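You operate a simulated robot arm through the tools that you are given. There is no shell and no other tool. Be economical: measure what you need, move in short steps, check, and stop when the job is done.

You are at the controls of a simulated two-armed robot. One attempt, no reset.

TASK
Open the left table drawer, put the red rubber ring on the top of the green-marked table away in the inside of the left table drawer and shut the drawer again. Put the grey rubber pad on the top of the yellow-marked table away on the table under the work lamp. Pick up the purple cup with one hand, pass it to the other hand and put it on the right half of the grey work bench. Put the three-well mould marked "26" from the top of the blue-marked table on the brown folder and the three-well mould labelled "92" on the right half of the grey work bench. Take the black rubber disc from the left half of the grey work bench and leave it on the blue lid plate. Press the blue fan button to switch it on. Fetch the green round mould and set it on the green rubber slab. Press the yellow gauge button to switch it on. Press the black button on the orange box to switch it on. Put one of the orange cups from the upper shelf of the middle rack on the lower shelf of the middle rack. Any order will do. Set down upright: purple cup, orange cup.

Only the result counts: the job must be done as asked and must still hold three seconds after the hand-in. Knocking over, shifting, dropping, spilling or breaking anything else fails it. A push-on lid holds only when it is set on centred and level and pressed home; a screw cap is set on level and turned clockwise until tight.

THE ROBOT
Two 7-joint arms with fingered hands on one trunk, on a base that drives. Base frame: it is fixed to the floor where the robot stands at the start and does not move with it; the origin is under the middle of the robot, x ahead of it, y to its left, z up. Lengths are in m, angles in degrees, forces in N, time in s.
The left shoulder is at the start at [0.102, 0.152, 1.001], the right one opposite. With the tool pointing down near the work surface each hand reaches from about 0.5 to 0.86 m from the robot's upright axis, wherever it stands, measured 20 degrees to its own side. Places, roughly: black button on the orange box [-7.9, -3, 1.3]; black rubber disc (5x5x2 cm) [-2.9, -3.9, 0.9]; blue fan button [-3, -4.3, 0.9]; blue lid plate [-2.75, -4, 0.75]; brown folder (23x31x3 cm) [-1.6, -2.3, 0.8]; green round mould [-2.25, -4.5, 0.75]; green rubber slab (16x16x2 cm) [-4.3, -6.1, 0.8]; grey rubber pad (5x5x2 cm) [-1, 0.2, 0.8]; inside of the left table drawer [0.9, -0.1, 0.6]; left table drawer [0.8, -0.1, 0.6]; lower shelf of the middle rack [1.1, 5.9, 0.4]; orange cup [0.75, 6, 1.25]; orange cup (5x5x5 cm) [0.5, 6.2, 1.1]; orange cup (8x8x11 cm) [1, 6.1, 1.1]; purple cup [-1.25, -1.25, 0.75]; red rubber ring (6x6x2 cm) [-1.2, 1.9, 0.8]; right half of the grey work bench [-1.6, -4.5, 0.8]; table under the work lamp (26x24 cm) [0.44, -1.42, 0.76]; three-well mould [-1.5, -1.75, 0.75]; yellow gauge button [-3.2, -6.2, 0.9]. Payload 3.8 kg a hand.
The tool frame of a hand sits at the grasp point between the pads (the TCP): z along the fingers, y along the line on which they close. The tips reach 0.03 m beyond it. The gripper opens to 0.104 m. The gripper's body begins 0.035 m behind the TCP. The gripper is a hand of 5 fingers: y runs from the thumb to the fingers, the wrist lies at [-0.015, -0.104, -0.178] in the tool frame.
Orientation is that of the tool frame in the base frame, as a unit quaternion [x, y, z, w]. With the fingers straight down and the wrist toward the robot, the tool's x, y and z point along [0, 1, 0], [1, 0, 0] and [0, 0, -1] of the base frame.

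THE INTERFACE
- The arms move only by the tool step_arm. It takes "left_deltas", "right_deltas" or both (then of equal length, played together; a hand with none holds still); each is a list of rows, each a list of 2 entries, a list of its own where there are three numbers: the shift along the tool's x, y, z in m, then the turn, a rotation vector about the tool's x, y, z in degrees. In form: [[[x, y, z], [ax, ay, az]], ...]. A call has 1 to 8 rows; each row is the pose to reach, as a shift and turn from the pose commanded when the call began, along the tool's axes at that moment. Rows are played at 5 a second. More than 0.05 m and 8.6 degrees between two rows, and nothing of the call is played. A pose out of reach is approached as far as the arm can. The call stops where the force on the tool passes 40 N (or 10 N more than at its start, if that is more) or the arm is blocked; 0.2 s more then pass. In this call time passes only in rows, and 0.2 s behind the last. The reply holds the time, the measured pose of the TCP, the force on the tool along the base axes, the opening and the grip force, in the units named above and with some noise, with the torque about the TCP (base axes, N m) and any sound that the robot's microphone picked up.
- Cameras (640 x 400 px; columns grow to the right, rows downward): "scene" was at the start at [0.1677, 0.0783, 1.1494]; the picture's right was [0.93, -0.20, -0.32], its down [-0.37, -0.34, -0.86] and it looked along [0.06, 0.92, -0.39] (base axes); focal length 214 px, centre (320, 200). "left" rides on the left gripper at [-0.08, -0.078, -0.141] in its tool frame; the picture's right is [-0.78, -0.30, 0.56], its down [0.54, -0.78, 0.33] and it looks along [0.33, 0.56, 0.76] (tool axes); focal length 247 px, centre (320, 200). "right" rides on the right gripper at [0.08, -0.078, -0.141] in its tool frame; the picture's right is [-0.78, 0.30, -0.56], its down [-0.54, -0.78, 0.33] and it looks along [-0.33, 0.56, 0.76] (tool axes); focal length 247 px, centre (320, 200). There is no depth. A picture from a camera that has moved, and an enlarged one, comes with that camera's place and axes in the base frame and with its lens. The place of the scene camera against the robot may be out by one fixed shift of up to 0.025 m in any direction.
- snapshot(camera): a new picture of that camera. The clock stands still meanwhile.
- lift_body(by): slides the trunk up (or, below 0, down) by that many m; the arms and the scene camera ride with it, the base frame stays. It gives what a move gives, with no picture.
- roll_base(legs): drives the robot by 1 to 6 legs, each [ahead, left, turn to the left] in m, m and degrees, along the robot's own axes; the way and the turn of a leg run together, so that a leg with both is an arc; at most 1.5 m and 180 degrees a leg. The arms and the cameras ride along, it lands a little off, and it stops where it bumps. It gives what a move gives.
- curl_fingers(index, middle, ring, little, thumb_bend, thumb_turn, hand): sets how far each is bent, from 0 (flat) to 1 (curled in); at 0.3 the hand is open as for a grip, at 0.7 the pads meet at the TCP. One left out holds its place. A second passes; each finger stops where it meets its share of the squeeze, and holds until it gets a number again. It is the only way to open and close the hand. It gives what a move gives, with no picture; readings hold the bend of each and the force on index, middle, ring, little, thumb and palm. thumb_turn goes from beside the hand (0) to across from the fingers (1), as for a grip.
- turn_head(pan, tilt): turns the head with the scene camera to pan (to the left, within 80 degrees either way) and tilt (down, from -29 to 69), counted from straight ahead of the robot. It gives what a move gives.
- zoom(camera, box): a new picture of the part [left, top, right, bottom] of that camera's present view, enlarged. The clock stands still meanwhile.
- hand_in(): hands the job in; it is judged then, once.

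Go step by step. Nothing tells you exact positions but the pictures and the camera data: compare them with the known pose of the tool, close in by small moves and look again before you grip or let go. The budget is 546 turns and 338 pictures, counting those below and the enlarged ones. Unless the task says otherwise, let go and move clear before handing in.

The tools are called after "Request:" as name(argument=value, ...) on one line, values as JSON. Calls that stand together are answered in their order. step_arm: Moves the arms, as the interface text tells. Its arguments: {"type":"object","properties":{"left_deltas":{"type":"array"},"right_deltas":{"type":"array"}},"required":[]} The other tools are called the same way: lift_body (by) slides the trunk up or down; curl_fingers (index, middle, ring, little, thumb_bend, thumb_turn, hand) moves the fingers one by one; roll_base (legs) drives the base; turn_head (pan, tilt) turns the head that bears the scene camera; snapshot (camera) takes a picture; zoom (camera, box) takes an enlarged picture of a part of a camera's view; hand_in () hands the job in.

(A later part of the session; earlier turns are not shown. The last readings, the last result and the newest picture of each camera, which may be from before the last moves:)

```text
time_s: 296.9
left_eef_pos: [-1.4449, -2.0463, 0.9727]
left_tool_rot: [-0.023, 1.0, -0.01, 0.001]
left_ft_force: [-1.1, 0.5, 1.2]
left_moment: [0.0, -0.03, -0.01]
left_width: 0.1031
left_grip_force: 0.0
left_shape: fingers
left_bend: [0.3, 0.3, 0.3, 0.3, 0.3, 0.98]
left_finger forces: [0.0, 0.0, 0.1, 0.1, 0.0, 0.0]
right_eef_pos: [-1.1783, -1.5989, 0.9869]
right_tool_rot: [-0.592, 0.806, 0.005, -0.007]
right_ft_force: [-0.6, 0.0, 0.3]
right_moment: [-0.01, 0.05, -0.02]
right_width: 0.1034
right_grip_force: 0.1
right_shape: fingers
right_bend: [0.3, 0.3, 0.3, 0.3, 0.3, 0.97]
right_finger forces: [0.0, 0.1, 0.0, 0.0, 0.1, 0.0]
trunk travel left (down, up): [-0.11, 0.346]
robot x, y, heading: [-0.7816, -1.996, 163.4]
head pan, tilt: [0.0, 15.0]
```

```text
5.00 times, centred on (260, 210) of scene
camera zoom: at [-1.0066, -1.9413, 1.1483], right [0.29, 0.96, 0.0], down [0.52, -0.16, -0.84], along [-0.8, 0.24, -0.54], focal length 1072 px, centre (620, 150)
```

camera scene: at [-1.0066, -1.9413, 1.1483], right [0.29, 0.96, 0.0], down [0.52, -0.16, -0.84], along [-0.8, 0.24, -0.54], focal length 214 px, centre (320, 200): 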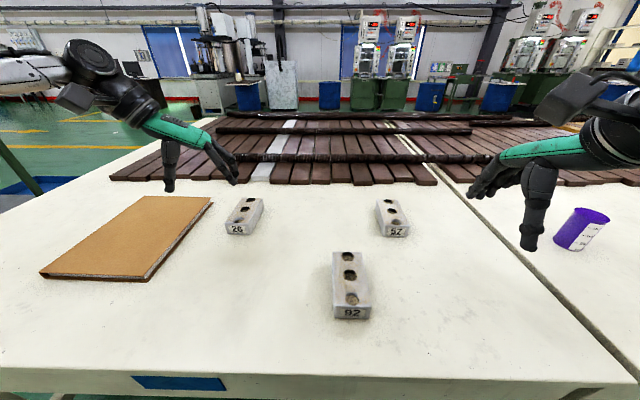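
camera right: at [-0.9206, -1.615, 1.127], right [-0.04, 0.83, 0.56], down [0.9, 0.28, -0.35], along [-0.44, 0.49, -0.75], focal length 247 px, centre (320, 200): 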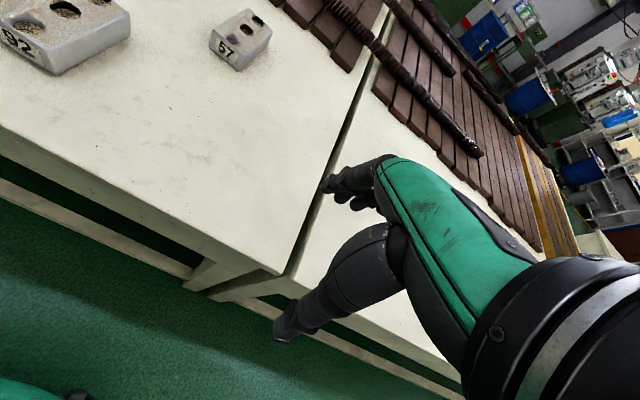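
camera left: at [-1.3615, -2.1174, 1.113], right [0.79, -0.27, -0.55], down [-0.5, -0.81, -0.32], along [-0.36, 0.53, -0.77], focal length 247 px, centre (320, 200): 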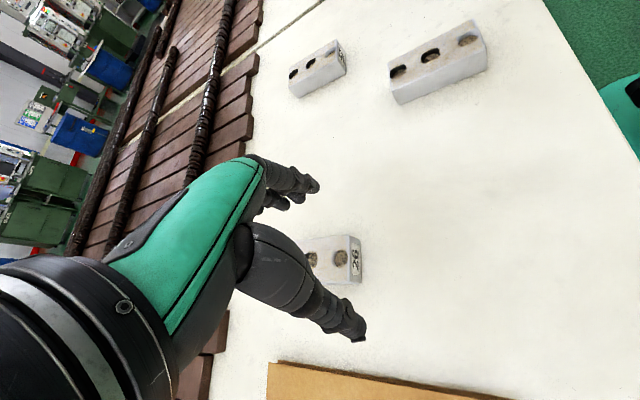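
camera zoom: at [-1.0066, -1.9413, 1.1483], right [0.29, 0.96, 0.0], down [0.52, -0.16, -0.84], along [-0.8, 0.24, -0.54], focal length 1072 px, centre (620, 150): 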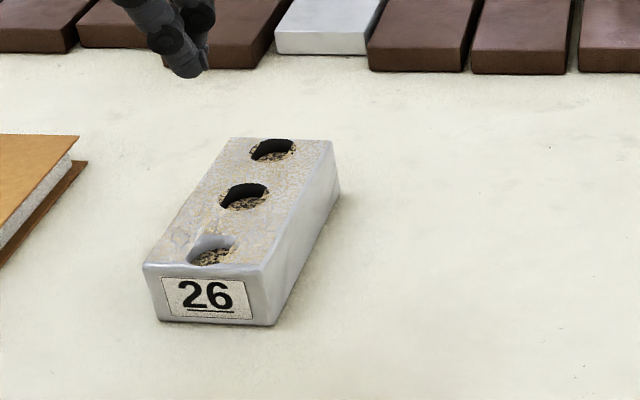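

Request:
step_arm(left_deltas=[[[0.027, 0.017, 0.02], [0, 0, 7]], [[0.053, 0.033, 0.04], [0, 0, 14]], [[0.08, 0.05, 0.06], [0, 0, 20]], [[0.106, 0.066, 0.09], [0, 0, 26]]])

Request:
snapshot(camera="left")

Request:
zoom(camera="scene", box=[160, 130, 320, 250])

```text
time_s: 297.9
left_eef_pos: [-1.4757, -2.0149, 0.8633]
left_tool_rot: [0.201, 0.979, -0.008, 0.002]
left_ft_force: [-0.9, 0.2, 0.2]
left_moment: [0.0, -0.03, -0.03]
left_width: 0.1028
left_grip_force: 0.1
left_shape: fingers
left_bend: [0.3, 0.3, 0.3, 0.3, 0.3, 0.98]
left_finger forces: [0.1, 0.0, 0.0, 0.1, 0.0, 0.1]
left hand out of reach, approached as far as the arm can: row 2, 3, 4
right_eef_pos: [-1.1796, -1.5986, 0.9858]
right_tool_rot: [-0.59, 0.807, 0.004, -0.007]
right_ft_force: [-0.8, -0.2, -1.1]
right_moment: [-0.03, -0.04, -0.02]
right_width: 0.1035
right_grip_force: 0.1
right_shape: fingers
right_bend: [0.3, 0.3, 0.3, 0.3, 0.3, 0.97]
right_finger forces: [0.0, 0.1, 0.0, 0.0, 0.0, 0.1]
trunk travel left (down, up): [-0.11, 0.346]
robot x, y, heading: [-0.7832, -1.9947, 163.1]
head pan, tilt: [0.0, 15.0]
```

```text
195 pictures are left
camera left: at [-1.4331, -2.115, 1.005], right [0.6, -0.59, -0.55], down [-0.8, -0.51, -0.32], along [-0.09, 0.63, -0.77], focal length 247 px, centre (320, 200)
```

left: 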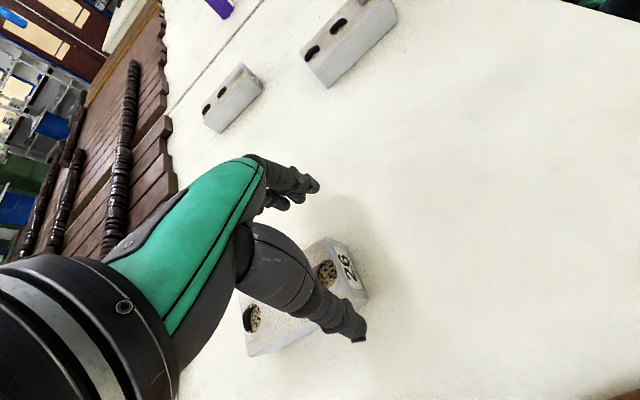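

```text
3.33 times, centred on (240, 190) of scene
camera zoom: at [-1.0083, -1.9411, 1.1477], right [0.29, 0.96, 0.0], down [0.52, -0.16, -0.84], along [-0.8, 0.24, -0.55], focal length 715 px, centre (587, 233)
```

zoom: 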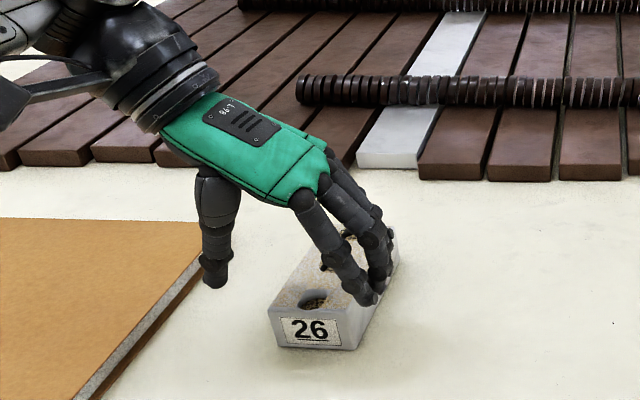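

Slightly out of reach; trying to bring the base a little closer.

Request:
roll_base(legs=[[0.07, 0.08, 0]])

Request:
snapshot(camera="left")

```text
time_s: 299.1
left_eef_pos: [-1.5631, -2.0727, 0.8644]
left_tool_rot: [0.2, 0.98, -0.009, 0.002]
left_ft_force: [-0.8, -0.5, -0.2]
left_moment: [0.02, 0.01, 0.01]
left_width: 0.103
left_grip_force: 0.0
left_shape: fingers
left_bend: [0.3, 0.3, 0.3, 0.3, 0.3, 0.98]
left_finger forces: [0.0, 0.0, 0.1, 0.0, 0.0, 0.0]
right_eef_pos: [-1.268, -1.6569, 0.9866]
right_tool_rot: [-0.592, 0.806, 0.006, -0.006]
right_ft_force: [0.5, -0.1, -0.9]
right_moment: [0.0, 0.03, 0.0]
right_width: 0.1032
right_grip_force: 0.0
right_shape: fingers
right_bend: [0.3, 0.3, 0.3, 0.3, 0.3, 0.97]
right_finger forces: [0.1, 0.1, 0.0, 0.0, 0.0, 0.1]
trunk travel left (down, up): [-0.11, 0.346]
robot x, y, heading: [-0.8756, -2.0513, 163.3]
head pan, tilt: [0.0, 15.0]
```

```text
193 pictures are left
camera left: at [-1.5208, -2.1727, 1.0067], right [0.6, -0.59, -0.55], down [-0.8, -0.51, -0.32], along [-0.09, 0.63, -0.77], focal length 247 px, centre (320, 200)
```

left: 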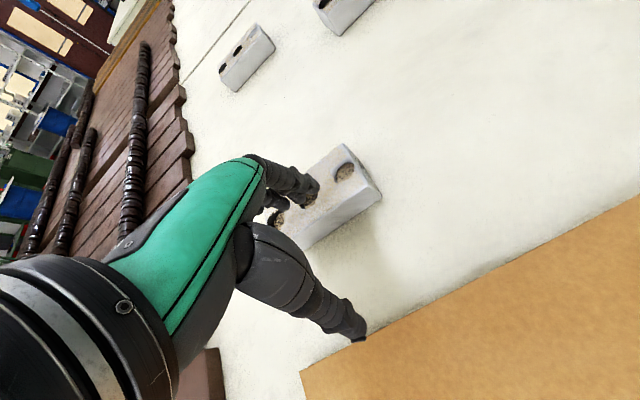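

Request:
step_arm(left_deltas=[[[0.013, 0.042, 0], [0, 0, 0]], [[0.026, 0.0845, 0], [0, 0, 0]]])

Request:
snapshot(camera="left")

Request:
zoom(camera="scene", box=[180, 130, 340, 270])

```text
time_s: 299.7
left_eef_pos: [-1.5229, -2.0054, 0.8619]
left_tool_rot: [0.2, 0.98, -0.008, 0.0]
left_ft_force: [0.1, 0.4, -0.5]
left_moment: [-0.02, 0.05, 0.01]
left_width: 0.1027
left_grip_force: 0.1
left_shape: fingers
left_bend: [0.3, 0.3, 0.3, 0.3, 0.3, 0.98]
left_finger forces: [0.0, 0.0, 0.1, 0.0, 0.0, 0.0]
left hand out of reach, approached as far as the arm can: row 1, 2
right_eef_pos: [-1.2661, -1.6571, 0.9879]
right_tool_rot: [-0.591, 0.807, 0.006, -0.008]
right_ft_force: [-0.2, 1.0, -0.1]
right_moment: [0.02, 0.0, -0.04]
right_width: 0.1037
right_grip_force: 0.2
right_shape: fingers
right_bend: [0.3, 0.3, 0.3, 0.3, 0.3, 0.97]
right_finger forces: [0.0, 0.1, 0.0, 0.1, 0.0, 0.0]
trunk travel left (down, up): [-0.11, 0.346]
robot x, y, heading: [-0.8719, -2.0539, 163.6]
head pan, tilt: [0.0, 15.0]
```

```text
192 pictures are left
camera left: at [-1.4805, -2.1048, 1.0041], right [0.6, -0.58, -0.55], down [-0.8, -0.51, -0.32], along [-0.09, 0.63, -0.77], focal length 247 px, centre (320, 200)
```

left: 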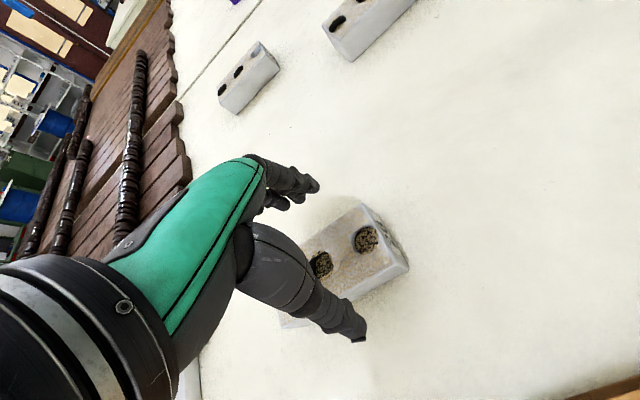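

```text
2.86 times, centred on (260, 200) of scene
camera zoom: at [-1.0956, -1.9986, 1.1485], right [0.29, 0.96, 0.0], down [0.52, -0.16, -0.84], along [-0.8, 0.24, -0.54], focal length 613 px, centre (491, 200)
```

zoom: 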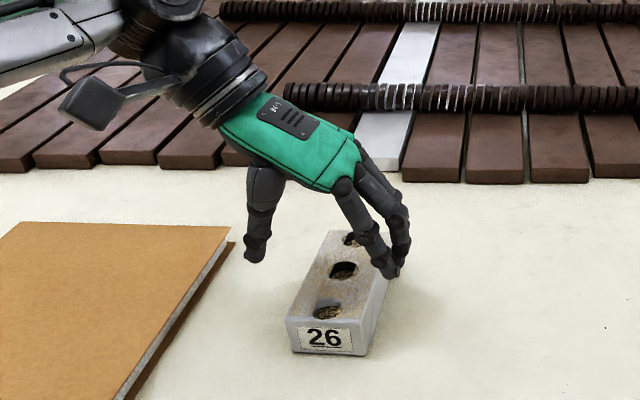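

Request:
roll_base(legs=[[0.0, -0.12, 0]])

Request:
step_arm(left_deltas=[[[0.0, 0.0, -0.02], [0, 0, 0]]])

```text
time_s: 300.9
left_eef_pos: [-1.4889, -1.891, 0.8627]
left_tool_rot: [0.2, 0.98, -0.008, 0.001]
left_ft_force: [-0.2, -0.3, 0.2]
left_moment: [-0.03, 0.07, 0.01]
left_width: 0.1029
left_grip_force: 0.1
left_shape: fingers
left_bend: [0.3, 0.3, 0.3, 0.3, 0.3, 0.98]
left_finger forces: [0.0, 0.1, 0.1, 0.1, 0.1, 0.1]
right_eef_pos: [-1.2335, -1.543, 0.9871]
right_tool_rot: [-0.592, 0.806, 0.007, -0.008]
right_ft_force: [-0.2, -0.7, -0.5]
right_moment: [-0.02, 0.01, 0.04]
right_width: 0.1033
right_grip_force: 0.1
right_shape: fingers
right_bend: [0.3, 0.3, 0.3, 0.3, 0.3, 0.97]
right_finger forces: [0.1, 0.1, 0.1, 0.1, 0.1, 0.0]
trunk travel left (down, up): [-0.11, 0.346]
robot x, y, heading: [-0.844, -1.9375, 163.3]
head pan, tilt: [0.0, 15.0]
```

```text
time_s: 301.3
left_eef_pos: [-1.4894, -1.892, 0.8808]
left_tool_rot: [0.199, 0.98, -0.007, 0.0]
left_ft_force: [-0.6, 0.4, 0.6]
left_moment: [-0.01, 0.02, 0.0]
left_width: 0.1031
left_grip_force: 0.1
left_shape: fingers
left_bend: [0.3, 0.3, 0.3, 0.3, 0.3, 0.98]
left_finger forces: [0.0, 0.1, 0.0, 0.1, 0.0, 0.0]
right_eef_pos: [-1.2337, -1.544, 0.9877]
right_tool_rot: [-0.592, 0.806, 0.007, -0.008]
right_ft_force: [0.3, 0.6, 0.4]
right_moment: [0.02, 0.01, 0.0]
right_width: 0.1034
right_grip_force: 0.1
right_shape: fingers
right_bend: [0.3, 0.3, 0.3, 0.3, 0.3, 0.97]
right_finger forces: [0.1, 0.0, 0.0, 0.0, 0.1, 0.1]
trunk travel left (down, up): [-0.11, 0.346]
robot x, y, heading: [-0.8376, -1.9415, 163.5]
head pan, tilt: [0.0, 15.0]
```

Request:
step_arm(left_deltas=[[[0.008, -0.037, 0], [0, 0, 0]], [[0.016, -0.074, 0], [0, 0, 0]], [[0.0235, -0.111, 0.0], [0, 0, 0]]])

Request:
snapshot(camera="left")

Request:
zoom(camera="scene", box=[160, 130, 320, 270])

```text
time_s: 302.1
left_eef_pos: [-1.541, -1.9895, 0.8802]
left_tool_rot: [0.199, 0.98, -0.009, -0.001]
left_ft_force: [0.5, 0.8, -0.2]
left_moment: [0.0, 0.02, -0.01]
left_width: 0.103
left_grip_force: 0.0
left_shape: fingers
left_bend: [0.3, 0.3, 0.3, 0.3, 0.3, 0.98]
left_finger forces: [0.0, 0.0, 0.0, 0.0, 0.1, 0.0]
left hand out of reach, approached as far as the arm can: row 2, 3
right_eef_pos: [-1.2334, -1.5432, 0.9892]
right_tool_rot: [-0.592, 0.806, 0.006, -0.008]
right_ft_force: [0.1, 0.0, -0.1]
right_moment: [0.0, 0.0, 0.05]
right_width: 0.1035
right_grip_force: 0.0
right_shape: fingers
right_bend: [0.3, 0.3, 0.3, 0.3, 0.3, 0.97]
right_finger forces: [0.0, 0.0, 0.1, 0.0, 0.0, 0.0]
trunk travel left (down, up): [-0.11, 0.346]
robot x, y, heading: [-0.8384, -1.9415, 163.2]
head pan, tilt: [0.0, 15.0]
```

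```text
190 pictures are left
camera left: at [-1.4978, -2.0898, 1.0214], right [0.6, -0.58, -0.55], down [-0.8, -0.51, -0.32], along [-0.09, 0.63, -0.77], focal length 247 px, centre (320, 200)
```

left: 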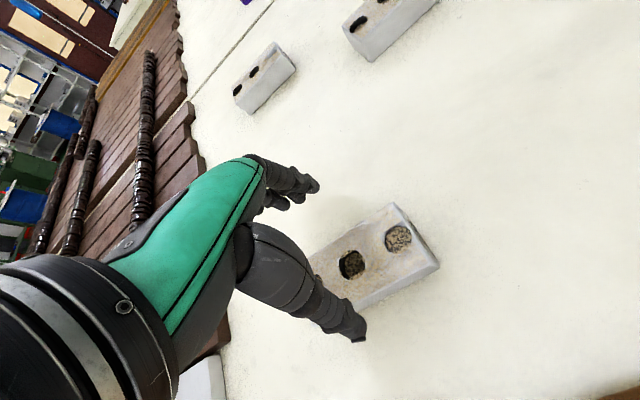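

```text
2.86 times, centred on (240, 200) of scene
camera zoom: at [-1.0617, -1.8855, 1.1485], right [0.29, 0.96, 0.0], down [0.52, -0.15, -0.84], along [-0.8, 0.24, -0.54], focal length 613 px, centre (549, 200)
```

zoom: 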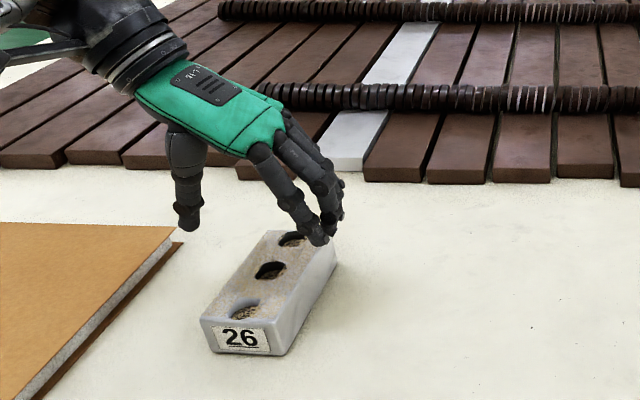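

The hand is centred over mould 26 within 1 cm. Going down.

Request:
step_arm(left_deltas=[[[0.0, 0.0, 0.03], [0, 0, 0]], [[0.0, 0.0, 0.06], [0, 0, 0]], [[0.0, 0.0, 0.08], [0, 0, 0]]])

Request:
snapshot(camera="left")

Request:
zoom(camera="scene", box=[180, 150, 300, 270])

```text
time_s: 302.9
left_eef_pos: [-1.5393, -1.9937, 0.8022]
left_tool_rot: [0.2, 0.98, -0.008, 0.0]
left_ft_force: [-0.4, 0.2, -0.5]
left_moment: [0.0, -0.02, 0.0]
left_width: 0.1028
left_grip_force: 0.1
left_shape: fingers
left_bend: [0.3, 0.3, 0.3, 0.3, 0.3, 0.98]
left_finger forces: [0.0, 0.1, 0.0, 0.0, 0.0, 0.0]
right_eef_pos: [-1.2339, -1.5434, 0.9871]
right_tool_rot: [-0.591, 0.807, 0.006, -0.008]
right_ft_force: [0.4, -0.2, -0.2]
right_moment: [0.0, 0.0, 0.0]
right_width: 0.1032
right_grip_force: 0.0
right_shape: fingers
right_bend: [0.3, 0.3, 0.3, 0.3, 0.3, 0.97]
right_finger forces: [0.1, 0.0, 0.0, 0.0, 0.0, 0.0]
trunk travel left (down, up): [-0.11, 0.346]
robot x, y, heading: [-0.8423, -1.9371, 163.5]
head pan, tilt: [0.0, 15.0]
```

```text
188 pictures are left
camera left: at [-1.4959, -2.093, 0.9436], right [0.6, -0.58, -0.55], down [-0.8, -0.51, -0.32], along [-0.09, 0.63, -0.77], focal length 247 px, centre (320, 200)
```

left: 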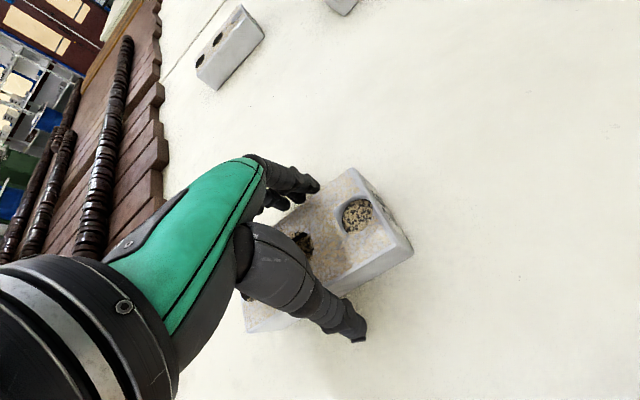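

```text
3.33 times, centred on (240, 210) of scene
camera zoom: at [-1.0617, -1.8851, 1.1485], right [0.29, 0.96, 0.0], down [0.52, -0.16, -0.84], along [-0.8, 0.24, -0.54], focal length 715 px, centre (587, 167)
```

zoom: 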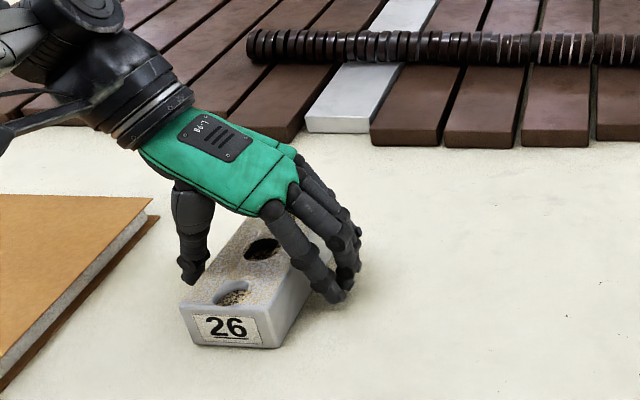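

Request:
curl_fingers(hand="left", index=0.7, middle=0.7, ring=0.7, little=0.7, thumb_bend=0.7)

Request:
snapshot(camera="left")

```text
time_s: 303.9
left_eef_pos: [-1.5402, -1.9921, 0.8023]
left_tool_rot: [0.2, 0.98, -0.008, 0.001]
left_ft_force: [0.7, 2.2, 0.9]
left_moment: [0.28, -0.08, -0.06]
left_width: 0.0663
left_grip_force: 38.7
left_shape: fingers
left_bend: [0.53, 0.58, 0.59, 0.62, 0.46, 0.96]
left_finger forces: [11.6, 10.3, 8.5, 8.7, 37.9, 0.1]
right_eef_pos: [-1.2331, -1.5424, 0.9888]
right_tool_rot: [-0.591, 0.807, 0.006, -0.007]
right_ft_force: [-0.7, -0.4, 0.3]
right_moment: [0.02, 0.01, 0.02]
right_width: 0.1034
right_grip_force: 0.0
right_shape: fingers
right_bend: [0.3, 0.3, 0.3, 0.3, 0.3, 0.97]
right_finger forces: [0.0, 0.1, 0.0, 0.0, 0.0, 0.1]
trunk travel left (down, up): [-0.11, 0.346]
robot x, y, heading: [-0.8402, -1.9382, 163.0]
head pan, tilt: [0.0, 15.0]
```

```text
186 pictures are left
camera left: at [-1.4955, -2.0923, 0.9443], right [0.6, -0.58, -0.55], down [-0.8, -0.51, -0.32], along [-0.09, 0.63, -0.77], focal length 247 px, centre (320, 200)
```

left: 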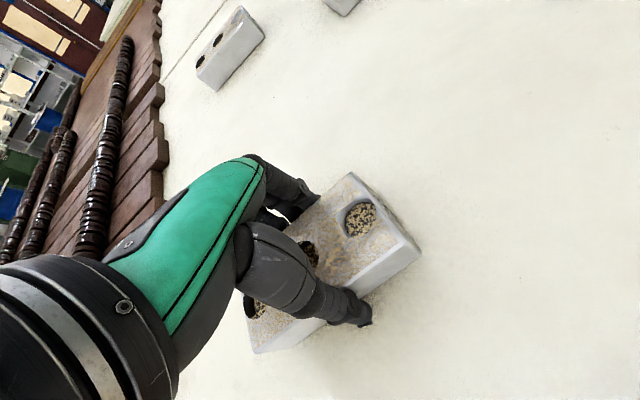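

Well gripped. I'll lift it and carry it left over the folder.

Request:
step_arm(left_deltas=[[[0.0, 0.0, -0.03], [0, 0, 0]], [[0.0, 0.0, -0.07], [0, 0, 0]], [[0.0, 0.0, -0.1], [0, 0, 0]]])

Request:
roll_base(legs=[[-0.07, 0.3, 0]])

Request:
snapshot(camera="left")

Request:
snapshot(camera="scene")

```text
time_s: 304.7
left_eef_pos: [-1.539, -1.9901, 0.9019]
left_tool_rot: [0.199, 0.98, -0.008, 0.003]
left_ft_force: [1.1, 0.4, -4.8]
left_moment: [0.07, -0.1, -0.01]
left_width: 0.0662
left_grip_force: 37.5
left_shape: fingers
left_bend: [0.54, 0.59, 0.6, 0.62, 0.45, 0.96]
left_finger forces: [11.1, 9.7, 7.8, 8.2, 37.7, 0.0]
right_eef_pos: [-1.2351, -1.543, 0.9874]
right_tool_rot: [-0.591, 0.807, 0.006, -0.008]
right_ft_force: [-0.8, -0.5, 0.0]
right_moment: [-0.01, -0.02, 0.01]
right_width: 0.1037
right_grip_force: 0.0
right_shape: fingers
right_bend: [0.3, 0.3, 0.3, 0.3, 0.3, 0.97]
right_finger forces: [0.1, 0.0, 0.0, 0.0, 0.1, 0.0]
trunk travel left (down, up): [-0.11, 0.346]
robot x, y, heading: [-0.8357, -1.9383, 163.3]
head pan, tilt: [0.0, 15.0]
```

```text
time_s: 306.8
left_eef_pos: [-1.5641, -2.2915, 0.9041]
left_tool_rot: [0.209, 0.978, -0.009, 0.002]
left_ft_force: [0.1, -0.4, -6.5]
left_moment: [0.06, -0.07, -0.03]
left_width: 0.0659
left_grip_force: 37.1
left_shape: fingers
left_bend: [0.54, 0.59, 0.6, 0.62, 0.45, 0.96]
left_finger forces: [11.1, 9.5, 7.9, 8.1, 37.8, 0.0]
right_eef_pos: [-1.2509, -1.8518, 0.9884]
right_tool_rot: [-0.582, 0.813, 0.006, -0.007]
right_ft_force: [0.1, -0.1, 0.3]
right_moment: [-0.01, -0.01, 0.0]
right_width: 0.1035
right_grip_force: 0.1
right_shape: fingers
right_bend: [0.3, 0.3, 0.3, 0.3, 0.3, 0.97]
right_finger forces: [0.0, 0.0, 0.0, 0.0, 0.1, 0.1]
trunk travel left (down, up): [-0.11, 0.346]
robot x, y, heading: [-0.867, -2.2529, 162.1]
head pan, tilt: [0.0, 15.0]
```

```text
185 pictures are left
camera left: at [-1.5242, -2.3928, 1.0453], right [0.59, -0.6, -0.55], down [-0.81, -0.49, -0.32], along [-0.08, 0.63, -0.77], focal length 247 px, centre (320, 200)
```

left: 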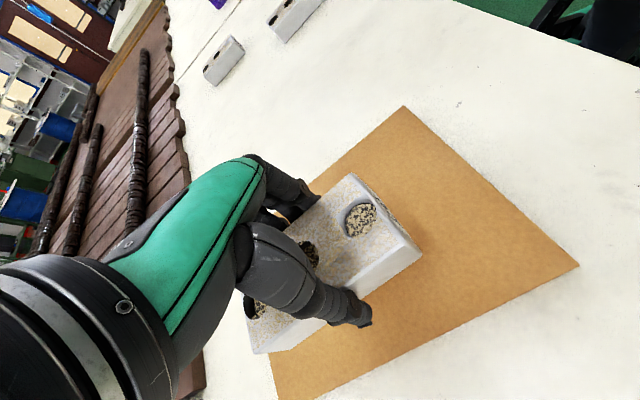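

```text
184 pictures are left
camera scene: at [-1.0862, -2.1971, 1.1484], right [0.31, 0.95, 0.0], down [0.52, -0.17, -0.84], along [-0.8, 0.26, -0.54], focal length 214 px, centre (320, 200)
```

scene: 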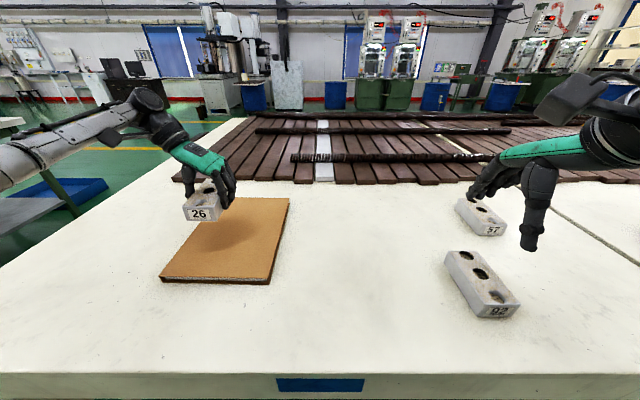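

Request:
step_arm(left_deltas=[[[0.0, 0.03, 0.02], [0, 0, 0]], [[0.0, 0.032, 0.05], [0, 0, 0]], [[0.0, 0.032, 0.062], [0, 0, 0]]])

Request:
zoom(camera="scene", box=[140, 140, 320, 300])

```text
time_s: 307.6
left_eef_pos: [-1.5516, -2.2625, 0.8406]
left_tool_rot: [0.209, 0.978, -0.008, 0.0]
left_ft_force: [-0.4, -0.4, -5.9]
left_moment: [0.05, -0.09, 0.0]
left_width: 0.0658
left_grip_force: 37.1
left_shape: fingers
left_bend: [0.54, 0.59, 0.6, 0.62, 0.45, 0.96]
left_finger forces: [11.3, 9.5, 7.7, 8.0, 37.6, 0.1]
right_eef_pos: [-1.2518, -1.8518, 0.9877]
right_tool_rot: [-0.583, 0.813, 0.006, -0.007]
right_ft_force: [-0.4, 0.0, -0.2]
right_moment: [-0.03, 0.02, 0.0]
right_width: 0.1035
right_grip_force: 0.0
right_shape: fingers
right_bend: [0.3, 0.3, 0.3, 0.3, 0.3, 0.97]
right_finger forces: [0.0, 0.0, 0.0, 0.0, 0.0, 0.1]
trunk travel left (down, up): [-0.11, 0.346]
robot x, y, heading: [-0.8645, -2.2558, 162.2]
head pan, tilt: [0.0, 15.0]
```

```text
2.50 times, centred on (230, 220) of scene
camera zoom: at [-1.086, -2.1964, 1.1484], right [0.31, 0.95, 0.0], down [0.52, -0.17, -0.84], along [-0.8, 0.26, -0.54], focal length 536 px, centre (545, 150)
```

zoom: 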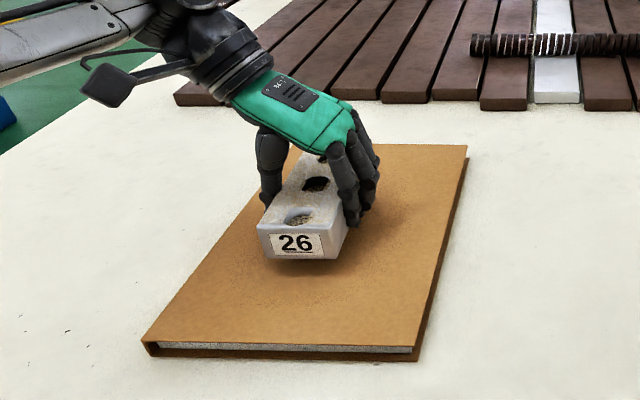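

Request:
step_arm(left_deltas=[[[0.0, 0.0, 0.004], [0, 0, 0]], [[0.0, 0.0, 0.008], [0, 0, 0]], [[0.0, 0.0, 0.012], [0, 0, 0]]])

```text
time_s: 308.4
left_eef_pos: [-1.5516, -2.2619, 0.8271]
left_tool_rot: [0.21, 0.978, -0.008, 0.0]
left_ft_force: [-0.8, 0.3, -5.3]
left_moment: [0.02, -0.08, -0.01]
left_width: 0.0658
left_grip_force: 36.6
left_shape: fingers
left_bend: [0.54, 0.59, 0.6, 0.62, 0.45, 0.96]
left_finger forces: [11.2, 9.6, 7.7, 8.2, 37.4, 0.0]
right_eef_pos: [-1.2506, -1.8512, 0.9866]
right_tool_rot: [-0.582, 0.813, 0.006, -0.007]
right_ft_force: [0.7, -0.1, -0.1]
right_moment: [0.02, 0.01, 0.01]
right_width: 0.1035
right_grip_force: 0.1
right_shape: fingers
right_bend: [0.3, 0.3, 0.3, 0.3, 0.3, 0.97]
right_finger forces: [0.0, 0.1, 0.0, 0.0, 0.1, 0.0]
trunk travel left (down, up): [-0.11, 0.346]
robot x, y, heading: [-0.8633, -2.25, 161.8]
head pan, tilt: [0.0, 15.0]
```

Request:
step_arm(left_deltas=[[[0.0, 0.0, 0.003], [0, 0, 0]], [[0.0, 0.0, 0.006], [0, 0, 0]], [[0.0, 0.0, 0.009], [0, 0, 0]], [[0.0, 0.0, 0.011], [0, 0, 0]]])

```text
time_s: 309.4
left_eef_pos: [-1.5512, -2.2625, 0.8221]
left_tool_rot: [0.21, 0.978, -0.007, -0.003]
left_ft_force: [-4.8, 0.9, 17.3]
left_moment: [0.6, 0.06, 0.0]
left_width: 0.0668
left_grip_force: 39.7
left_shape: fingers
left_bend: [0.54, 0.59, 0.6, 0.64, 0.45, 0.96]
left_finger forces: [10.8, 14.1, 7.7, 7.3, 40.3, 0.0]
right_eef_pos: [-1.2481, -1.8512, 0.9903]
right_tool_rot: [-0.583, 0.812, 0.007, -0.009]
right_ft_force: [0.4, -0.2, 0.5]
right_moment: [-0.01, 0.01, -0.04]
right_width: 0.1034
right_grip_force: 0.0
right_shape: fingers
right_bend: [0.3, 0.3, 0.3, 0.3, 0.3, 0.97]
right_finger forces: [0.0, 0.1, 0.0, 0.0, 0.1, 0.1]
trunk travel left (down, up): [-0.11, 0.346]
robot x, y, heading: [-0.8633, -2.252, 162.2]
head pan, tilt: [0.0, 15.0]
```

Contact with the folder. Easing up slightly, releasing and lifting away.

Request:
step_arm(left_deltas=[[[0.0, 0.0, -0.004], [0, 0, 0]]])

Request:
curl_fingers(hand="left", index=0.3, middle=0.3, ring=0.3, little=0.3, thumb_bend=0.3)

Request:
step_arm(left_deltas=[[[0.0, 0.0, -0.03], [0, 0, 0]], [[0.0, 0.0, -0.07], [0, 0, 0]], [[0.0, 0.0, -0.11], [0, 0, 0]], [[0.0, 0.0, -0.15], [0, 0, 0]]])

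Request:
snapshot(camera="scene")

```text
time_s: 309.8
left_eef_pos: [-1.5495, -2.2632, 0.8235]
left_tool_rot: [0.21, 0.978, -0.008, -0.001]
left_ft_force: [-5.8, 3.3, 11.0]
left_moment: [0.57, 0.08, 0.04]
left_width: 0.067
left_grip_force: 38.4
left_shape: fingers
left_bend: [0.54, 0.59, 0.6, 0.64, 0.45, 0.96]
left_finger forces: [11.5, 11.6, 8.0, 7.8, 37.8, 0.0]
right_eef_pos: [-1.2506, -1.8508, 0.9892]
right_tool_rot: [-0.583, 0.812, 0.006, -0.008]
right_ft_force: [0.3, -0.8, 0.0]
right_moment: [0.03, 0.02, 0.04]
right_width: 0.1032
right_grip_force: 0.0
right_shape: fingers
right_bend: [0.3, 0.3, 0.3, 0.3, 0.3, 0.97]
right_finger forces: [0.0, 0.0, 0.0, 0.0, 0.0, 0.1]
trunk travel left (down, up): [-0.11, 0.346]
robot x, y, heading: [-0.8635, -2.2537, 162.2]
head pan, tilt: [0.0, 15.0]
```

```text
time_s: 310.8
left_eef_pos: [-1.5506, -2.2634, 0.823]
left_tool_rot: [0.21, 0.978, -0.009, 0.001]
left_ft_force: [0.6, -0.3, -0.9]
left_moment: [0.01, -0.01, 0.02]
left_width: 0.1028
left_grip_force: 0.1
left_shape: fingers
left_bend: [0.3, 0.3, 0.3, 0.3, 0.3, 1.0]
left_finger forces: [0.0, 0.0, 0.0, 0.1, 0.4, 0.0]
right_eef_pos: [-1.2498, -1.852, 0.9871]
right_tool_rot: [-0.583, 0.812, 0.005, -0.008]
right_ft_force: [-0.7, 0.5, 0.3]
right_moment: [0.0, -0.03, 0.03]
right_width: 0.1032
right_grip_force: 0.1
right_shape: fingers
right_bend: [0.3, 0.3, 0.3, 0.3, 0.3, 0.97]
right_finger forces: [0.0, 0.0, 0.1, 0.1, 0.0, 0.0]
trunk travel left (down, up): [-0.11, 0.346]
robot x, y, heading: [-0.8664, -2.2552, 162.2]
head pan, tilt: [0.0, 15.0]
```

```text
time_s: 311.8
left_eef_pos: [-1.5297, -2.2707, 0.9671]
left_tool_rot: [0.209, 0.978, -0.007, 0.001]
left_ft_force: [0.3, 1.0, 0.8]
left_moment: [-0.01, 0.01, 0.02]
left_width: 0.1027
left_grip_force: 0.1
left_shape: fingers
left_bend: [0.3, 0.3, 0.3, 0.3, 0.3, 1.0]
left_finger forces: [0.1, 0.0, 0.0, 0.0, 0.1, 0.1]
left hand out of reach, approached as far as the arm can: row 3, 4
right_eef_pos: [-1.2474, -1.8521, 0.9894]
right_tool_rot: [-0.583, 0.813, 0.007, -0.009]
right_ft_force: [-0.7, 0.5, 0.4]
right_moment: [0.01, 0.01, 0.02]
right_width: 0.103
right_grip_force: 0.0
right_shape: fingers
right_bend: [0.3, 0.3, 0.3, 0.3, 0.3, 0.97]
right_finger forces: [0.0, 0.1, 0.1, 0.0, 0.0, 0.0]
trunk travel left (down, up): [-0.11, 0.346]
robot x, y, heading: [-0.8652, -2.2566, 162.5]
head pan, tilt: [0.0, 15.0]
```

```text
182 pictures are left
camera scene: at [-1.0833, -2.1969, 1.1492], right [0.31, 0.95, 0.0], down [0.52, -0.17, -0.84], along [-0.8, 0.26, -0.54], focal length 214 px, centre (320, 200)
```

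scene: 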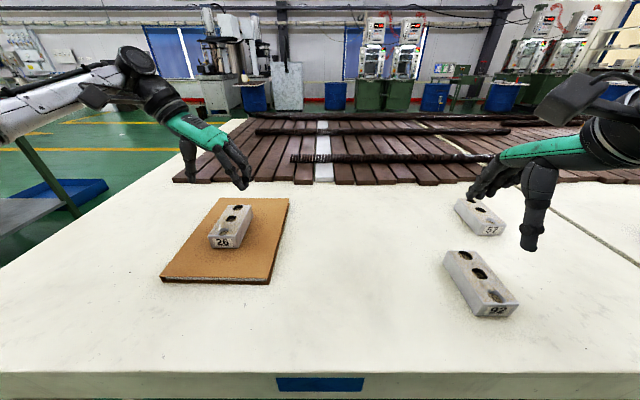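

Mould 26 lies on the folder. Now the purple cup: I'll slide right to bring it before the right hand and look closely.

Request:
roll_base(legs=[[-0.03, -0.62, 1]])

Request:
turn_head(pan=-15, tilt=15)

Request:
snapshot(camera="scene")

Request:
snapshot(camera="right")

```text
time_s: 315.2
left_eef_pos: [-1.324, -1.7119, 0.9654]
left_tool_rot: [0.199, 0.98, -0.008, 0.0]
left_ft_force: [0.1, -0.4, -0.5]
left_moment: [-0.01, 0.01, -0.01]
left_width: 0.1027
left_grip_force: 0.1
left_shape: fingers
left_bend: [0.3, 0.3, 0.3, 0.3, 0.3, 1.0]
left_finger forces: [0.0, 0.0, 0.0, 0.0, 0.1, 0.1]
right_eef_pos: [-1.0515, -1.2872, 0.9877]
right_tool_rot: [-0.592, 0.806, 0.006, -0.007]
right_ft_force: [0.7, 0.6, -0.2]
right_moment: [-0.02, 0.02, 0.0]
right_width: 0.1033
right_grip_force: 0.1
right_shape: fingers
right_bend: [0.3, 0.3, 0.3, 0.3, 0.3, 0.97]
right_finger forces: [0.0, 0.1, 0.0, 0.1, 0.0, 0.0]
trunk travel left (down, up): [-0.11, 0.346]
robot x, y, heading: [-0.6594, -1.6795, 163.6]
head pan, tilt: [0.0, 15.0]
```

```text
time_s: 316.0
left_eef_pos: [-1.3247, -1.713, 0.966]
left_tool_rot: [0.198, 0.98, -0.009, 0.001]
left_ft_force: [-0.1, 0.0, 0.4]
left_moment: [-0.02, 0.03, 0.02]
left_width: 0.103
left_grip_force: 0.0
left_shape: fingers
left_bend: [0.3, 0.3, 0.3, 0.3, 0.3, 1.0]
left_finger forces: [0.1, 0.0, 0.0, 0.1, 0.0, 0.1]
right_eef_pos: [-1.0517, -1.2875, 0.9876]
right_tool_rot: [-0.593, 0.805, 0.006, -0.007]
right_ft_force: [-0.3, -0.3, -0.7]
right_moment: [0.04, -0.01, 0.02]
right_width: 0.1031
right_grip_force: 0.0
right_shape: fingers
right_bend: [0.3, 0.3, 0.3, 0.3, 0.3, 0.97]
right_finger forces: [0.0, 0.0, 0.0, 0.1, 0.1, 0.0]
trunk travel left (down, up): [-0.11, 0.346]
robot x, y, heading: [-0.6573, -1.6827, 163.4]
head pan, tilt: [-15.0, 15.0]
```

```text
181 pictures are left
camera scene: at [-0.8699, -1.6072, 1.1495], right [0.51, 0.86, 0.08], down [0.49, -0.22, -0.84], along [-0.7, 0.47, -0.53], focal length 214 px, centre (320, 200)
```

scene: 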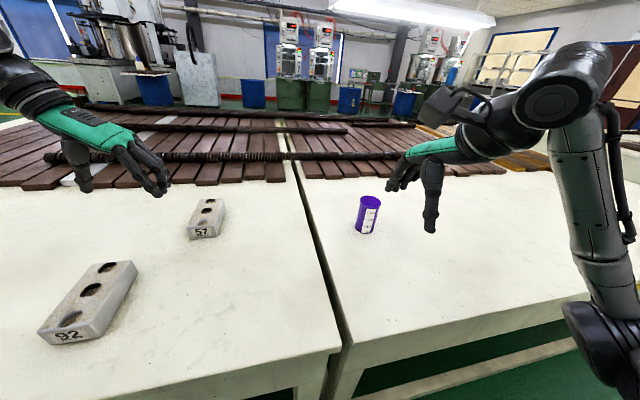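

```text
180 pictures are left
camera right: at [-0.9992, -1.3871, 1.127], right [-0.04, 0.83, 0.56], down [0.89, 0.28, -0.35], along [-0.45, 0.48, -0.75], focal length 247 px, centre (320, 200)
```

right: 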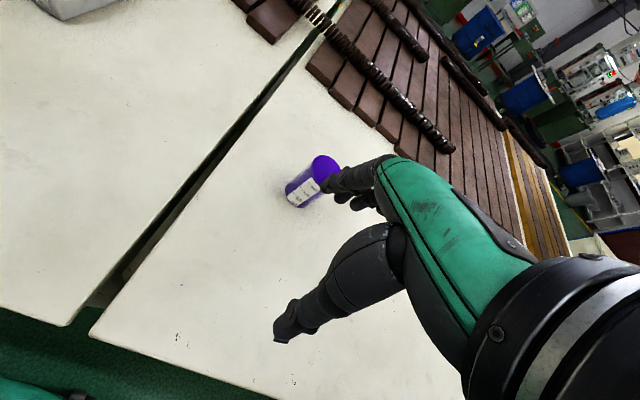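

The cup is about 7 cm wide and 10 cm tall. I'll take it by the rim at its right side (index inside, thumb outside), leaving the body free for the left hand. Preparing the right hand.

Request:
curl_fingers(hand="right", index=0.55, middle=1.0, ring=1.0, little=1.0, thumb_bend=0.55, thumb_turn=1.0)

Request:
roll_base(legs=[[0.03, -0.1, 0]])

Request:
step_arm(right_deltas=[[[0, 0, 0], [0, 0, -8.5]], [[0, 0, 0], [0, 0, -17]], [[0, 0, 0], [0, 0, -25.5]], [[0, 0, 0], [0, 0, -34]], [[0, 0, 0], [0, 0, -42.5]], [[0, 0, 0], [0, 0, -51]], [[0, 0, 0], [0, 0, -59.5]], [[0, 0, 0], [0, 0, -68]]])

Request:
snapshot(camera="right")

Request:
snapshot(camera="scene")

```text
time_s: 317.0
left_eef_pos: [-1.3243, -1.7133, 0.9665]
left_tool_rot: [0.198, 0.98, -0.008, 0.002]
left_ft_force: [-0.1, 0.2, -0.2]
left_moment: [0.03, 0.03, 0.03]
left_width: 0.1031
left_grip_force: 0.1
left_shape: fingers
left_bend: [0.3, 0.3, 0.3, 0.3, 0.3, 1.0]
left_finger forces: [0.0, 0.1, 0.0, 0.0, 0.0, 0.0]
right_eef_pos: [-1.0526, -1.2869, 0.9873]
right_tool_rot: [-0.593, 0.805, 0.006, -0.008]
right_ft_force: [-0.4, -0.1, 0.4]
right_moment: [0.01, -0.01, -0.02]
right_width: 0.0393
right_grip_force: 0.0
right_shape: fingers
right_bend: [0.55, 1.0, 1.0, 1.0, 0.55, 1.0]
right_finger forces: [0.0, 0.1, 0.0, 0.0, 0.0, 0.1]
trunk travel left (down, up): [-0.11, 0.346]
robot x, y, heading: [-0.6531, -1.6843, 163.5]
head pan, tilt: [-15.0, 15.0]
```

```text
time_s: 318.2
left_eef_pos: [-1.3252, -1.6102, 0.9661]
left_tool_rot: [0.197, 0.98, -0.008, 0.001]
left_ft_force: [1.0, 0.5, -0.3]
left_moment: [-0.04, 0.04, -0.03]
left_width: 0.1027
left_grip_force: 0.0
left_shape: fingers
left_bend: [0.3, 0.3, 0.3, 0.3, 0.3, 1.0]
left_finger forces: [0.1, 0.0, 0.1, 0.0, 0.0, 0.1]
right_eef_pos: [-1.0538, -1.1858, 0.9871]
right_tool_rot: [-0.592, 0.806, 0.007, -0.007]
right_ft_force: [0.1, -0.1, -0.3]
right_moment: [-0.04, -0.01, 0.01]
right_width: 0.0392
right_grip_force: 0.0
right_shape: fingers
right_bend: [0.55, 1.0, 1.0, 1.0, 0.55, 1.0]
right_finger forces: [0.1, 0.0, 0.0, 0.1, 0.1, 0.0]
trunk travel left (down, up): [-0.11, 0.346]
robot x, y, heading: [-0.6582, -1.58, 163.4]
head pan, tilt: [-15.0, 15.0]
```

```text
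time_s: 320.0
left_eef_pos: [-1.3259, -1.611, 0.9649]
left_tool_rot: [0.197, 0.98, -0.008, 0.001]
left_ft_force: [0.4, 0.6, 0.3]
left_moment: [0.0, -0.02, 0.03]
left_width: 0.1029
left_grip_force: 0.0
left_shape: fingers
left_bend: [0.3, 0.3, 0.3, 0.3, 0.3, 1.0]
left_finger forces: [0.1, 0.0, 0.1, 0.1, 0.0, 0.0]
right_eef_pos: [-1.053, -1.1869, 0.9886]
right_tool_rot: [0.942, -0.334, -0.01, 0.003]
right_ft_force: [-0.3, -0.6, 0.2]
right_moment: [-0.03, -0.03, 0.02]
right_width: 0.0397
right_grip_force: 0.0
right_shape: fingers
right_bend: [0.55, 1.0, 1.0, 1.0, 0.55, 1.0]
right_finger forces: [0.0, 0.0, 0.1, 0.0, 0.0, 0.1]
trunk travel left (down, up): [-0.11, 0.346]
robot x, y, heading: [-0.6576, -1.5781, 163.5]
head pan, tilt: [-15.0, 15.0]
```

```text
179 pictures are left
camera right: at [-0.9399, -1.1759, 1.1261], right [-0.78, 0.26, 0.57], down [0.07, 0.94, -0.33], along [-0.62, -0.22, -0.75], focal length 247 px, centre (320, 200)
```

right: 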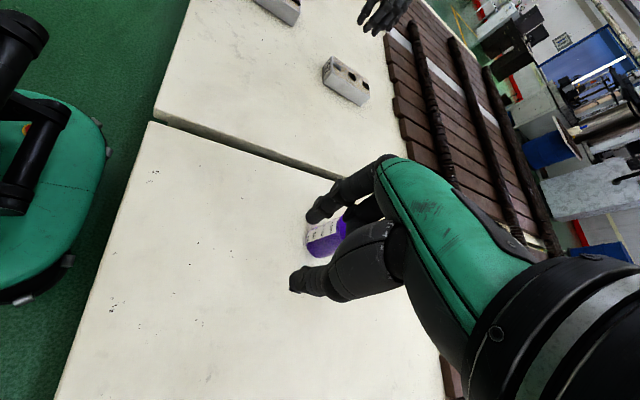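

```text
178 pictures are left
camera scene: at [-0.8717, -1.5049, 1.1494], right [0.51, 0.86, 0.08], down [0.49, -0.22, -0.84], along [-0.7, 0.47, -0.53], focal length 214 px, centre (320, 200)
```

scene: 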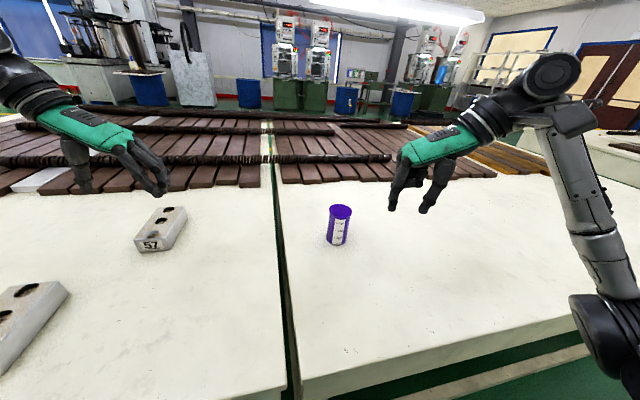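

Request:
step_arm(right_deltas=[[[-0.04, 0.027, 0.0], [0, 0, -7]], [[-0.08, 0.055, 0.01], [0, 0, -14]], [[-0.126, 0.083, 0.02], [0, 0, -22]], [[-0.126, 0.083, 0.05], [0, 0, -22]]])

Request:
snapshot(camera="right")

Request:
zoom(camera="scene", box=[270, 130, 450, 270])

```text
refused: row 3 steps farther than a row can; nothing moved
```

```text
177 pictures are left
camera right: at [-0.9399, -1.1759, 1.1261], right [-0.78, 0.26, 0.57], down [0.07, 0.94, -0.33], along [-0.62, -0.22, -0.75], focal length 247 px, centre (320, 200)
```

right: 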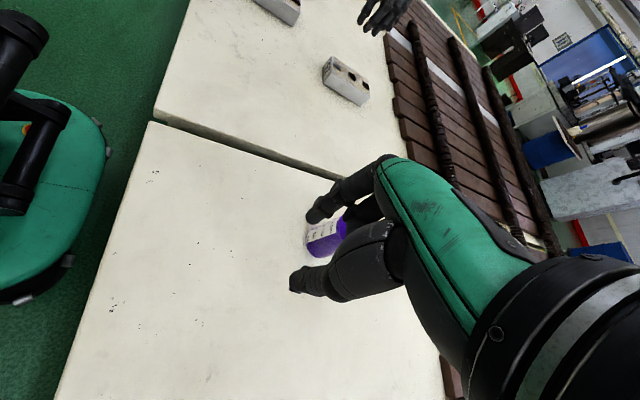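

```text
2.86 times, centred on (360, 200) of scene
camera zoom: at [-0.8717, -1.5049, 1.1494], right [0.51, 0.86, 0.08], down [0.49, -0.22, -0.84], along [-0.7, 0.47, -0.53], focal length 613 px, centre (206, 200)
```

zoom: 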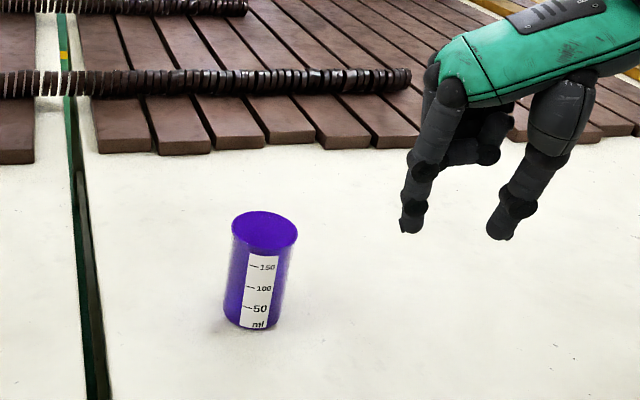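

Request:
step_arm(right_deltas=[[[-0.035, 0.022, 0.0], [0, 0, -6]], [[-0.07, 0.045, 0.0], [0, 0, -12]], [[-0.1, 0.065, 0.01], [0, 0, -17]], [[-0.126, 0.083, 0.03], [0, 0, -22]]])

Request:
snapshot(camera="right")

Request:
zoom(camera="scene", box=[300, 170, 400, 260])

```text
time_s: 321.0
left_eef_pos: [-1.3266, -1.6103, 0.9647]
left_tool_rot: [0.197, 0.98, -0.008, 0.001]
left_ft_force: [-0.4, -0.3, 0.8]
left_moment: [-0.03, -0.01, 0.02]
left_width: 0.1028
left_grip_force: 0.1
left_shape: fingers
left_bend: [0.3, 0.3, 0.3, 0.3, 0.3, 1.0]
left_finger forces: [0.1, 0.0, 0.0, 0.1, 0.1, 0.1]
right_eef_pos: [-1.205, -1.17, 0.9634]
right_tool_rot: [0.989, -0.149, -0.009, 0.0]
right_ft_force: [0.5, -0.4, 0.0]
right_moment: [0.01, 0.0, -0.03]
right_width: 0.0397
right_grip_force: 0.1
right_shape: fingers
right_bend: [0.55, 1.0, 1.0, 1.0, 0.55, 1.0]
right_finger forces: [0.0, 0.0, 0.0, 0.0, 0.0, 0.1]
trunk travel left (down, up): [-0.11, 0.346]
robot x, y, heading: [-0.66, -1.5814, 163.6]
head pan, tilt: [-15.0, 15.0]
```

```text
175 pictures are left
camera right: at [-1.1033, -1.1198, 1.1014], right [-0.82, -0.05, 0.57], down [-0.29, 0.9, -0.33], along [-0.5, -0.43, -0.75], focal length 247 px, centre (320, 200)
```

right: 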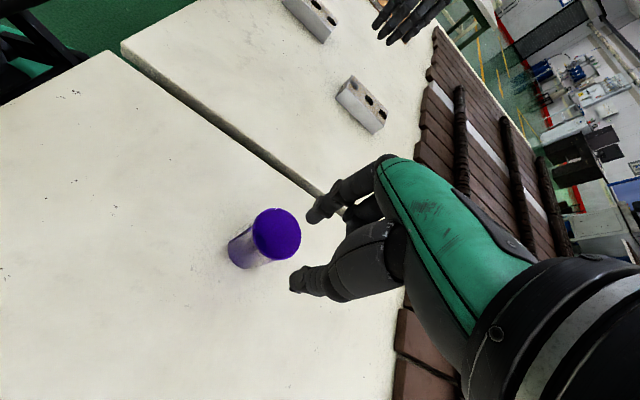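

```text
4.44 times, centred on (350, 215) of scene
camera zoom: at [-0.8727, -1.5051, 1.1492], right [0.51, 0.86, 0.08], down [0.5, -0.22, -0.84], along [-0.7, 0.47, -0.53], focal length 953 px, centre (187, 133)
```

zoom: 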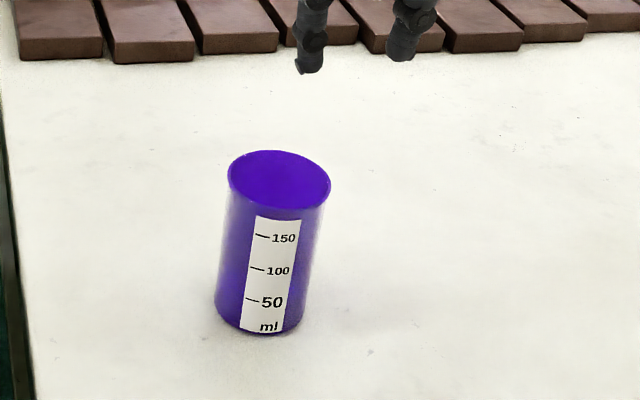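

Request:
zoom(camera="right", box=[210, 190, 330, 290])

```text
4.00 times, centred on (270, 240) of right
camera zoom: at [-1.1033, -1.1198, 1.1014], right [-0.82, -0.05, 0.57], down [-0.29, 0.9, -0.33], along [-0.5, -0.43, -0.75], focal length 988 px, centre (520, 40)
```

zoom: 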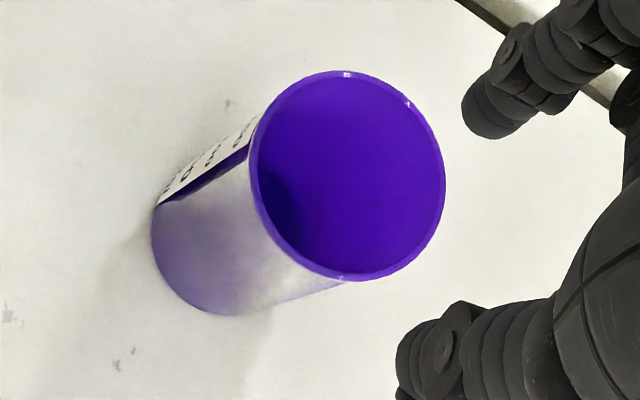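

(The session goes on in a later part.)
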